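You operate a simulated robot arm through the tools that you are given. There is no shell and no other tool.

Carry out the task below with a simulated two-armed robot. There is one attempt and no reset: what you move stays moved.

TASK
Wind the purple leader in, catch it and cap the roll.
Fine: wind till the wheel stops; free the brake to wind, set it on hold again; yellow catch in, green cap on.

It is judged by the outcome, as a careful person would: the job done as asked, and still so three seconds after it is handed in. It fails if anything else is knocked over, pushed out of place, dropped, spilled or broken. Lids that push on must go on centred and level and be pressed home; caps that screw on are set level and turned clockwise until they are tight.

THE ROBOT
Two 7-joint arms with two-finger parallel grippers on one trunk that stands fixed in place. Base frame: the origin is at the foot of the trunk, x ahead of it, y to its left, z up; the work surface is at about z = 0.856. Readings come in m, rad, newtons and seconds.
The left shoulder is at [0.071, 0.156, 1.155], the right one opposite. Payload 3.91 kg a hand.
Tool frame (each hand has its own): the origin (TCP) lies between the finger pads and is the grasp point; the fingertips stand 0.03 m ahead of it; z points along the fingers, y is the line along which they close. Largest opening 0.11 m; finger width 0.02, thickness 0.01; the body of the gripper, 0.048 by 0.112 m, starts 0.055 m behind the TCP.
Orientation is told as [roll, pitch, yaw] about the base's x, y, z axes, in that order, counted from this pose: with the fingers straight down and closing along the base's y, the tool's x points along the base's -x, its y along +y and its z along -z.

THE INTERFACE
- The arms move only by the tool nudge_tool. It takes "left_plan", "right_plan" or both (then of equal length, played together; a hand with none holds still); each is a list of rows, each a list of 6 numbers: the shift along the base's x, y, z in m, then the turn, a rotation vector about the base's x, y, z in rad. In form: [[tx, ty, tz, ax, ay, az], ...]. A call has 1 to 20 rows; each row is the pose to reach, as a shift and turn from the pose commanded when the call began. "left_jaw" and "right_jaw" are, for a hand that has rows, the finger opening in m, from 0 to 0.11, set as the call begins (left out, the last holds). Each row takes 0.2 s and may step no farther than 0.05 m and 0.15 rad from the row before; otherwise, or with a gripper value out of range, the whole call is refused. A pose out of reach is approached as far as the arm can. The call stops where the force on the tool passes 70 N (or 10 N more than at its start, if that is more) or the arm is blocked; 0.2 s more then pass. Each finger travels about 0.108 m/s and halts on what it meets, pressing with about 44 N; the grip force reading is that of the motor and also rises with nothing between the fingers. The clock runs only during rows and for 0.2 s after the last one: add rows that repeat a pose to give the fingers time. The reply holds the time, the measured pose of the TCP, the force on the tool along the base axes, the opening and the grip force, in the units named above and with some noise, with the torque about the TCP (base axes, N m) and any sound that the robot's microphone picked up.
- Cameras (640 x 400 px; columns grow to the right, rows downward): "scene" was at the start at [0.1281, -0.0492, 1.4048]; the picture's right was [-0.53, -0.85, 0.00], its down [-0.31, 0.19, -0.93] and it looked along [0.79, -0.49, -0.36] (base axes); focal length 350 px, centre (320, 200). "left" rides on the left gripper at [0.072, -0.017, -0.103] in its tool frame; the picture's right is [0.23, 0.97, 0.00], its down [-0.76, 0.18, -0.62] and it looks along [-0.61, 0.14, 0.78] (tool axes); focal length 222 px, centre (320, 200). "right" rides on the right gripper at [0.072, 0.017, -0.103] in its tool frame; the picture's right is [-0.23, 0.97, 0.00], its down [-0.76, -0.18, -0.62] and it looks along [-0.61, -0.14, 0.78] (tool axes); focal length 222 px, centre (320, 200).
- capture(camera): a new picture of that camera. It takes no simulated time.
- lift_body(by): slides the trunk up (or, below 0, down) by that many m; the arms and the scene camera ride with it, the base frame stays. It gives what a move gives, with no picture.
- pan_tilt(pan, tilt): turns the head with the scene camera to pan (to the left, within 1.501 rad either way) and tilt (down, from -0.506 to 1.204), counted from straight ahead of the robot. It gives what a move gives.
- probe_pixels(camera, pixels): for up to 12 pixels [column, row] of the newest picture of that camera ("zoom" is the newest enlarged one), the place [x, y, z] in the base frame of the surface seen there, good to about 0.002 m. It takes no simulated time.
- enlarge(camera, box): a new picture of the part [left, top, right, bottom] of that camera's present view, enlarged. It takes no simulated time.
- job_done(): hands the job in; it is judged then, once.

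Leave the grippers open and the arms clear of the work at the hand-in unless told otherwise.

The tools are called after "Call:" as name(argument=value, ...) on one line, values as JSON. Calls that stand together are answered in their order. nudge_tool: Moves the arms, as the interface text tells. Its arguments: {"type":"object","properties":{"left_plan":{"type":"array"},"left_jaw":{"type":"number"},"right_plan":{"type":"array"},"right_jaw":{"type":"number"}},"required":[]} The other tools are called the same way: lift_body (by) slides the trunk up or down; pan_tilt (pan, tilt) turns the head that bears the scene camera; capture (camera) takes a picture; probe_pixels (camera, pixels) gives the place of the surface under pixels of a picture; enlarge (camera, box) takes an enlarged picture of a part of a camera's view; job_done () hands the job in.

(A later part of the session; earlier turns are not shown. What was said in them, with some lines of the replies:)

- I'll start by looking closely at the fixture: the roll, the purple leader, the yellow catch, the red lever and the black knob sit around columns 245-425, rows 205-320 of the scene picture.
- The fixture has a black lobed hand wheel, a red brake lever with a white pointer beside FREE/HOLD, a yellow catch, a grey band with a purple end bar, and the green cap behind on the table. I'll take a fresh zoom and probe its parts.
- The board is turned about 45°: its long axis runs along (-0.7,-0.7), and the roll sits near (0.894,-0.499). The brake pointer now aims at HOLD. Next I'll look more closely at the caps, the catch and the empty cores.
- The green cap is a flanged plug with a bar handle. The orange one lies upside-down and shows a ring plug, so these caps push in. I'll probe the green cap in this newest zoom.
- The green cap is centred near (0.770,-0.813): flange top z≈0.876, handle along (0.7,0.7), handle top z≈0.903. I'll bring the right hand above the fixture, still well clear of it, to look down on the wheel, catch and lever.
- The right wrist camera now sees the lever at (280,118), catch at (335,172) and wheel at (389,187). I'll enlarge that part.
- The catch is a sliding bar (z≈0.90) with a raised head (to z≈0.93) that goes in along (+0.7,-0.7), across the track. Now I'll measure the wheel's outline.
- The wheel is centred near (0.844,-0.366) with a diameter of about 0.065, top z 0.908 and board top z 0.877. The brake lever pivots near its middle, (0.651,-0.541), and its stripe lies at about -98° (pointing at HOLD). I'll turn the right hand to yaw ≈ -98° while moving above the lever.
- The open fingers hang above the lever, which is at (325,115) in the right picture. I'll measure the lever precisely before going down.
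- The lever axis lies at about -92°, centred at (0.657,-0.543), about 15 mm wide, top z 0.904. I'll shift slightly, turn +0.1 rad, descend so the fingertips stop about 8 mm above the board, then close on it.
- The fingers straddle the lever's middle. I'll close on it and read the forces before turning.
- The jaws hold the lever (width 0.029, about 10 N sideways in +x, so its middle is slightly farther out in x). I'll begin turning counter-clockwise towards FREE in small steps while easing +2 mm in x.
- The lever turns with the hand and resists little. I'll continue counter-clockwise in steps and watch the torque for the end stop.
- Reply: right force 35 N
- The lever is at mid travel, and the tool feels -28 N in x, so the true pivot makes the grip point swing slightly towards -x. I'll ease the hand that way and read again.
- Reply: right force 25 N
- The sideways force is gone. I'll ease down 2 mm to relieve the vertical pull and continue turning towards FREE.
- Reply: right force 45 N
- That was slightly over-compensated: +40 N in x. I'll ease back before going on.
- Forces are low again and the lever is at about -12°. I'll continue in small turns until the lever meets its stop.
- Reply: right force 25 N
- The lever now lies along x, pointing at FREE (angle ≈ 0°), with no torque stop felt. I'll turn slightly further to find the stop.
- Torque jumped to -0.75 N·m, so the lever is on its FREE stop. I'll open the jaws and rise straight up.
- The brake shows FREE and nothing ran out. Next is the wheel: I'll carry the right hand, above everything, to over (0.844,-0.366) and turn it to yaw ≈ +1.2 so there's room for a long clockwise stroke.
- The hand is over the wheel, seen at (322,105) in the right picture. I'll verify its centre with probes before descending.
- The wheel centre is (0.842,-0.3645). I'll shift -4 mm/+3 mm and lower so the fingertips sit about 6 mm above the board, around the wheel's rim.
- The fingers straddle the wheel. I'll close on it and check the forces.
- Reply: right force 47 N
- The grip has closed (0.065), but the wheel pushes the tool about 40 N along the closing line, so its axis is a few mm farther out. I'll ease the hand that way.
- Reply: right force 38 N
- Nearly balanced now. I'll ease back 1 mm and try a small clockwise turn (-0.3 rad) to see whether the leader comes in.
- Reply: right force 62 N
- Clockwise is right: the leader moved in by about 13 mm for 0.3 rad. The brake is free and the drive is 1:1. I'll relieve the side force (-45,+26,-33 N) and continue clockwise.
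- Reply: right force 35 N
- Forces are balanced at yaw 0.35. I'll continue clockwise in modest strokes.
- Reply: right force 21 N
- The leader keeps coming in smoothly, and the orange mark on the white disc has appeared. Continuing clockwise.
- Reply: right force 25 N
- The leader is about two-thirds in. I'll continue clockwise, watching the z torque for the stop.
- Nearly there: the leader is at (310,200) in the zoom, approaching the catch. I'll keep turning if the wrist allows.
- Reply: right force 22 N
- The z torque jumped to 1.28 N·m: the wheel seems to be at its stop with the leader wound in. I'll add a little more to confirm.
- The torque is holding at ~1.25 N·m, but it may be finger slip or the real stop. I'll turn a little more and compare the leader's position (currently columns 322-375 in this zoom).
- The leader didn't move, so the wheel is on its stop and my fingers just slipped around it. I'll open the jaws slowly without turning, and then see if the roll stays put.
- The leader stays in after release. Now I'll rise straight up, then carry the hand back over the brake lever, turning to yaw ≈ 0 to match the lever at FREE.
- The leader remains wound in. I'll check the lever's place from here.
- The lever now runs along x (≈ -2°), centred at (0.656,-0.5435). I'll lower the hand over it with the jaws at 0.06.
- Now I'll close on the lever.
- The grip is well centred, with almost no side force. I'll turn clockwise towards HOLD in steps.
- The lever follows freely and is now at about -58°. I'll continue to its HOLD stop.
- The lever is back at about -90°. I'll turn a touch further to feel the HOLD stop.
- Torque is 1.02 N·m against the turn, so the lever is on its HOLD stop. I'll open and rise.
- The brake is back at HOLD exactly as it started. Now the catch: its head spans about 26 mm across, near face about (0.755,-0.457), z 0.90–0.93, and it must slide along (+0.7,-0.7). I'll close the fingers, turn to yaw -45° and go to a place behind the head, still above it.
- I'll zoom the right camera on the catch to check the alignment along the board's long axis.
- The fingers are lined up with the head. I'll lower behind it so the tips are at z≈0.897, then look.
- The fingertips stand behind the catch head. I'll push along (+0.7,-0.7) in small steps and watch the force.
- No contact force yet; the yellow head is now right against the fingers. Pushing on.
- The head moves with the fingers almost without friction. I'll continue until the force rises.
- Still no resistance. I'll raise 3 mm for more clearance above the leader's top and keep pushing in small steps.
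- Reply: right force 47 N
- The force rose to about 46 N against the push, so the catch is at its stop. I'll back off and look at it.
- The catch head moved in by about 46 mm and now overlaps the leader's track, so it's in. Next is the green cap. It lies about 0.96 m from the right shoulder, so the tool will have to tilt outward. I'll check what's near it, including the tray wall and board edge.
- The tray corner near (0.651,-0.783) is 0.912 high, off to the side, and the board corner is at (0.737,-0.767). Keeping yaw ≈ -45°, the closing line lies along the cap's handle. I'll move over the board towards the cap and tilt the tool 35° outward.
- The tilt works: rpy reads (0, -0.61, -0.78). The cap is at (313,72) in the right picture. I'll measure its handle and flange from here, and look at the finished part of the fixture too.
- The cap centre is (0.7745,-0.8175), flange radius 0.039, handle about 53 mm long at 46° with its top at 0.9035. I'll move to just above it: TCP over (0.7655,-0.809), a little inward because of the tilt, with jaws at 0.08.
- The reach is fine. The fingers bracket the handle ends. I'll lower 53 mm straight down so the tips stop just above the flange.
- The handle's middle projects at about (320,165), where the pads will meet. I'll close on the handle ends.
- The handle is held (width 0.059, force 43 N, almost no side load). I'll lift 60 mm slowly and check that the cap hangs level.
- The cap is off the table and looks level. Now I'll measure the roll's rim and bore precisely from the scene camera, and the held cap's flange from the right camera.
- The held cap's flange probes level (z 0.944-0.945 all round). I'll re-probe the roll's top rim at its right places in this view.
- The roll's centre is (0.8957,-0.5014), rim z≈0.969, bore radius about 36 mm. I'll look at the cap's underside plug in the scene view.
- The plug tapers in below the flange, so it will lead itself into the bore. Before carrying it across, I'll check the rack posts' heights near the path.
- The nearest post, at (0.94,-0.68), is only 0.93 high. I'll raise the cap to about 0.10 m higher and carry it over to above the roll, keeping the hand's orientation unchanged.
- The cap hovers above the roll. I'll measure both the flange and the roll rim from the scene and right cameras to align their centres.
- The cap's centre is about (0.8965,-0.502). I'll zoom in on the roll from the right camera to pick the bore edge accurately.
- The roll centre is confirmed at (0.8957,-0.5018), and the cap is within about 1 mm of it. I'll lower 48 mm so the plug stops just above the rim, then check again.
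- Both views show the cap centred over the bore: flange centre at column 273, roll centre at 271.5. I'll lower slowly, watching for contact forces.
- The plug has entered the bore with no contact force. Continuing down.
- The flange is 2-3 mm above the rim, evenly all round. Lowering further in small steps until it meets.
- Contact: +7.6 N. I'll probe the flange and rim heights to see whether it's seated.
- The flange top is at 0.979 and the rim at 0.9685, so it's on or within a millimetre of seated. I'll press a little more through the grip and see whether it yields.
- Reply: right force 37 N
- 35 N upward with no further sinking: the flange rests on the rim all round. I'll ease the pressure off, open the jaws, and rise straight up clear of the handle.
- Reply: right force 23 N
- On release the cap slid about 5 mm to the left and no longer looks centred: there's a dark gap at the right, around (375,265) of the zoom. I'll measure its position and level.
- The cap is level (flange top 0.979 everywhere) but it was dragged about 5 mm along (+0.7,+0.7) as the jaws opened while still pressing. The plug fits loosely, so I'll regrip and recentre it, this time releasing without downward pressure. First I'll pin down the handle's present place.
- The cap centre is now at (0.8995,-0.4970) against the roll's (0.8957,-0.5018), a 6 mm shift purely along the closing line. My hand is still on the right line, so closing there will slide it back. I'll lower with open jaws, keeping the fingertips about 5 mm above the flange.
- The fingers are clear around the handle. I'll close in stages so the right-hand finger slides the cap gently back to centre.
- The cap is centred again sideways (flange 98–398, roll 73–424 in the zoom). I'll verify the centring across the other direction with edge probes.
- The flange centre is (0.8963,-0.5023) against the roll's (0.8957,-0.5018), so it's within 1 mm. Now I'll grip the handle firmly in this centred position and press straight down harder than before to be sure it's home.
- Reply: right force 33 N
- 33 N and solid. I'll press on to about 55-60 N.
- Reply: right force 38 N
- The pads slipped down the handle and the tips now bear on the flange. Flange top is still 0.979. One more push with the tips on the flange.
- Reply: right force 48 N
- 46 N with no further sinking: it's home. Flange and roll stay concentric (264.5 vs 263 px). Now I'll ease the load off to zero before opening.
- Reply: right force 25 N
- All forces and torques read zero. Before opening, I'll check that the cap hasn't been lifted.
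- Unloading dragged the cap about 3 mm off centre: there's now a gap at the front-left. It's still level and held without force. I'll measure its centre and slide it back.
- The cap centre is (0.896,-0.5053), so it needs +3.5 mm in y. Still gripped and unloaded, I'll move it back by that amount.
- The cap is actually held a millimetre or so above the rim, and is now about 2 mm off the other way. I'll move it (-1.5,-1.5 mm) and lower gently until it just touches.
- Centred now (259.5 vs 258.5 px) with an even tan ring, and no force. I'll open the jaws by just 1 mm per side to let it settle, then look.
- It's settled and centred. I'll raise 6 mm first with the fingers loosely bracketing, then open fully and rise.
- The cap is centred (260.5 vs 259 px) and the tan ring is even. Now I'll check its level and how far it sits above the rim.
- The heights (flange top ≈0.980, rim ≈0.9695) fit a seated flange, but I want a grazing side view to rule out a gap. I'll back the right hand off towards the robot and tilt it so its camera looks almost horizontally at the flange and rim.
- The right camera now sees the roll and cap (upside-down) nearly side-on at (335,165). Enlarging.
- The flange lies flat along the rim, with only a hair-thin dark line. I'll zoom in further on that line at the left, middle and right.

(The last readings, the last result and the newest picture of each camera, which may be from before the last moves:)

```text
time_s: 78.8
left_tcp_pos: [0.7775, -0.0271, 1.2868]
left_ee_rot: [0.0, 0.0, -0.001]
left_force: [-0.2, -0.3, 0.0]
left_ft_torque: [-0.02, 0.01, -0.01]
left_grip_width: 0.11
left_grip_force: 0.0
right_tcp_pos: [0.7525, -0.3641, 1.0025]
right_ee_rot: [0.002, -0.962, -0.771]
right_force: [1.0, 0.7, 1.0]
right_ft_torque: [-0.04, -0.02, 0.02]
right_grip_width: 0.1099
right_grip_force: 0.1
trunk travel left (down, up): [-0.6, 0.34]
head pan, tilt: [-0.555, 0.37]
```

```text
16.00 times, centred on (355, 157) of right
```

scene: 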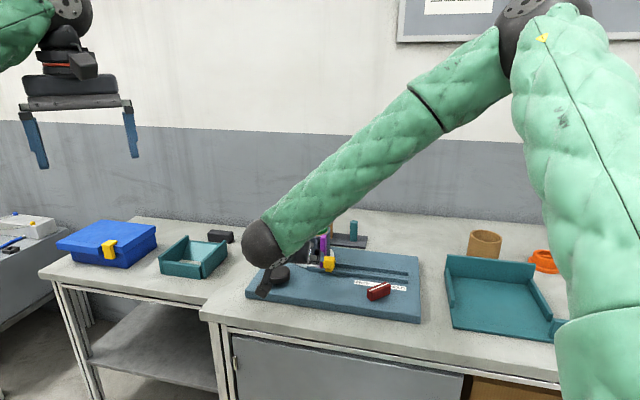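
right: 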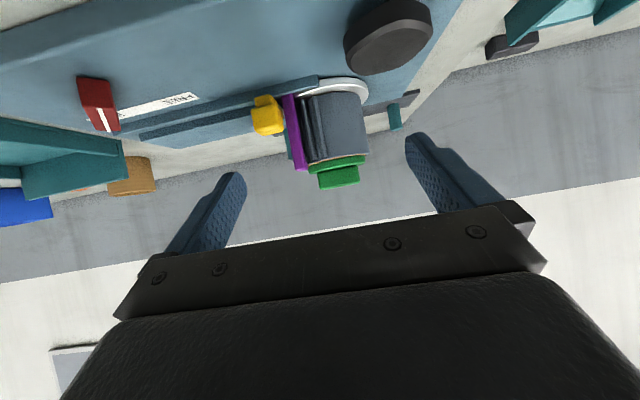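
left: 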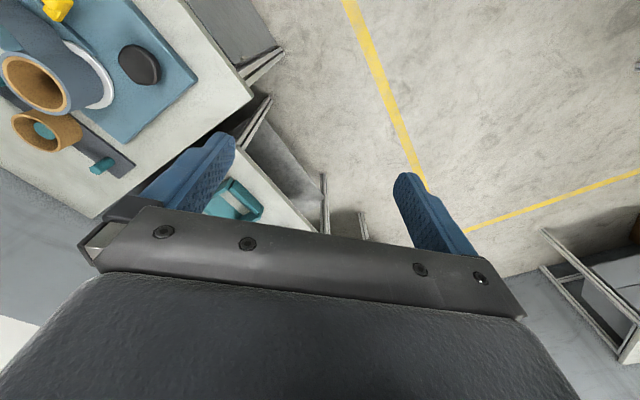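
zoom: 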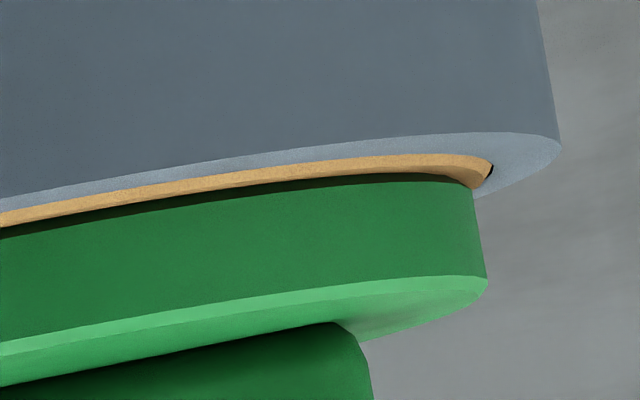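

At 16× the dark strip is just the flange's lower bevel; there's no see-through gap, and the flange lies flat on the core ring. The cap is home, level and centred. Now I'll raise the right hand up and away and bring it back upright, with jaws open.

Call:
nudge_tool(right_plan=[[-0.01, 0.0, 0.03, 0, 0, 0], [-0.02, 0.0, 0.07, 0.07, 0.072, 0], [-0.035, -0.015, 0.11, 0.15, 0.156, 0], [-0.05, -0.03, 0.14, 0.24, 0.25, 0], [-0.065, -0.045, 0.17, 0.33, 0.343, 0], [-0.08, -0.06, 0.19, 0.42, 0.437, 0], [-0.1, -0.075, 0.2, 0.51, 0.53, 0], [-0.12, -0.085, 0.2, 0.6, 0.624, 0], [-0.132, -0.096, 0.2, 0.665, 0.691, 0]], right_jaw=0.11)

Call:
capture(camera="scene")

Call:
enlarge(camera="scene", box=[240, 200, 440, 325])

Call:
enlarge(camera="scene", box=[285, 205, 365, 275])

```text
time_s: 80.8
left_tcp_pos: [0.7767, -0.0273, 1.2887]
left_ee_rot: [0.001, 0.0, 0.0]
left_force: [0.0, 0.0, 0.1]
left_ft_torque: [-0.01, 0.04, -0.02]
left_grip_width: 0.1099
left_grip_force: 0.1
right_tcp_pos: [0.6212, -0.461, 1.2033]
right_ee_rot: [-0.002, -0.001, -0.768]
right_force: [0.4, -0.2, -0.5]
right_ft_torque: [-0.02, -0.02, -0.02]
right_grip_width: 0.1101
right_grip_force: 0.1
trunk travel left (down, up): [-0.6, 0.34]
head pan, tilt: [-0.555, 0.37]
```

```text
taken
```

scene: 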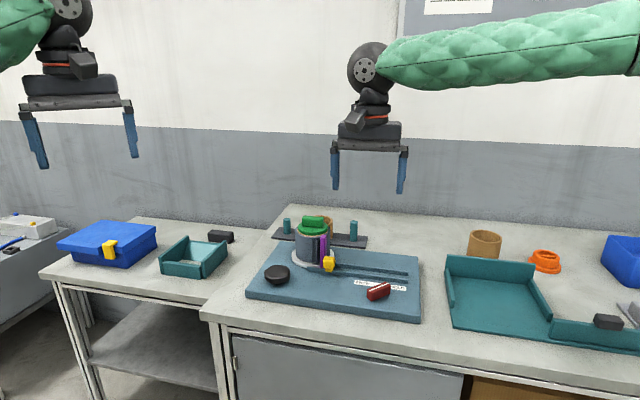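

```text
3.20 times, centred on (340, 262) of scene
```

zoom: 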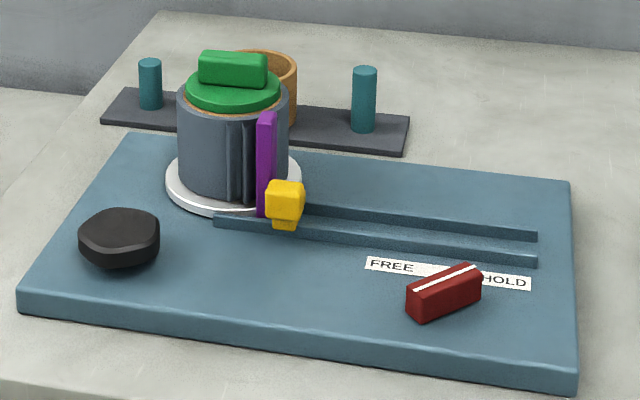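

```text
5.71 times, centred on (325, 240) of scene
```

zoom: 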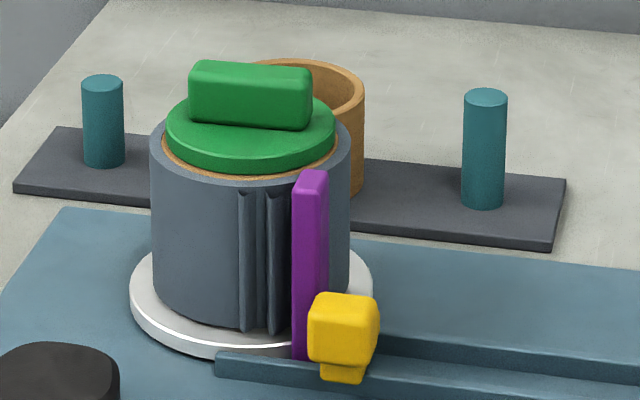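

Everything looks right from the scene: leader in, catch in, brake on HOLD, cap on and centred. I'll take a last look from above with the right camera at the catch, wheel and cap.

Call:
capture(camera="right")

Call:
enlarge(camera="right", box=[200, 70, 460, 220])

```text
taken
```

right: 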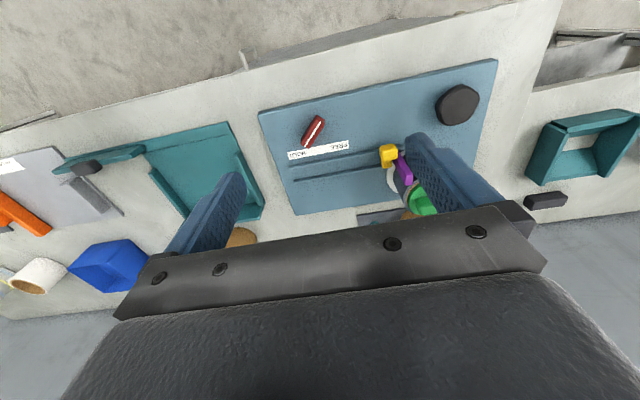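

```text
2.46 times, centred on (330, 145) of right
```

zoom: 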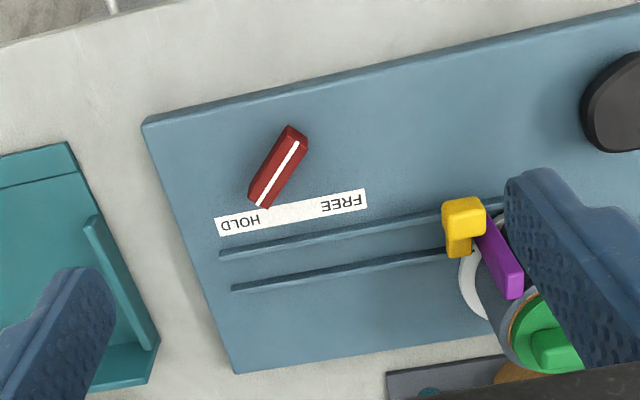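

From above, the catch bar crosses both rails right beside the leader, the brake pointer is on HOLD, and the cap is on. I'll return the right hand to its starting place, clear of the work with open jaws, and take one last look before handing in.

Call:
nudge_tool(right_plan=[[-0.005, -0.035, 0.01, 0, 0, 0.13], [-0.01, -0.07, 0.01, 0, 0, 0.26], [-0.018, -0.105, 0.01, 0, 0, 0.39], [-0.024, -0.14, 0.01, 0, 0, 0.52], [-0.03, -0.175, 0.01, 0, 0, 0.65], [-0.034, -0.203, 0.01, 0, 0, 0.768]], right_jaw=0.11)

Call:
capture(camera="scene")

Call:
enlarge(camera="scene", box=[295, 205, 345, 265])

```text
time_s: 82.2
left_tcp_pos: [0.7743, -0.0279, 1.287]
left_ee_rot: [0.003, -0.002, -0.001]
left_force: [-0.1, 0.5, 0.8]
left_ft_torque: [0.01, -0.01, -0.04]
left_grip_width: 0.1099
left_grip_force: 0.1
right_tcp_pos: [0.5854, -0.6627, 1.2156]
right_ee_rot: [-0.002, 0.0, 0.003]
right_force: [0.3, -0.3, 0.4]
right_ft_torque: [0.02, -0.01, 0.0]
right_grip_width: 0.1098
right_grip_force: 0.0
trunk travel left (down, up): [-0.6, 0.34]
head pan, tilt: [-0.555, 0.37]
```

```text
taken
```

scene: 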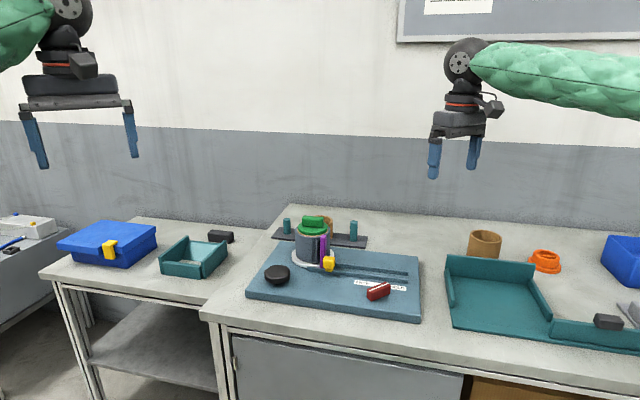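

```text
6.67 times, centred on (320, 235) of scene
```

zoom: 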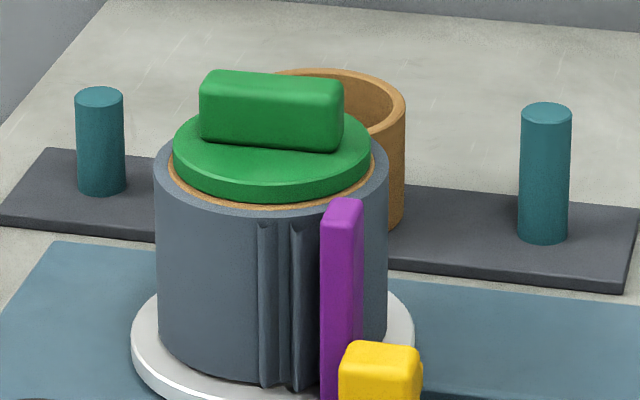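

Everything is stable. The leader is wound in to the stop, the brake is on HOLD, the catch is in, and the green cap sits centred, level and flush on the roll. Nothing else has moved, and both grippers are open and clear, so I'm handing in.

Call:
job_done()

```text
The job is handed in.
```

The job is handed in: the purple leader is wound in and caught, and the green cap is on the roll. I haven't seen the judge's result.

- **Winding:** I set the brake to FREE and turned the wheel clockwise until it stopped. The leader stayed in when I let go.
- **Brake:** It is back on HOLD, against its stop, in the same position as at the start.
- **Catch:** The yellow catch is pushed fully in, across the track and right beside the leader.
- **Cap:** The green cap sits level and flush on the roll, within about 1 mm of centre. I pressed it down with up to 46 N and it sank no further. It then came up a millimetre or two while I recentred it, and I set it back down without pressing again. The plug is loose in the core and slid about 6 mm when I first let go, so the cap rests on the roll and would shift if knocked.

Nothing else was knocked or moved, and both grippers are open and clear of the work.
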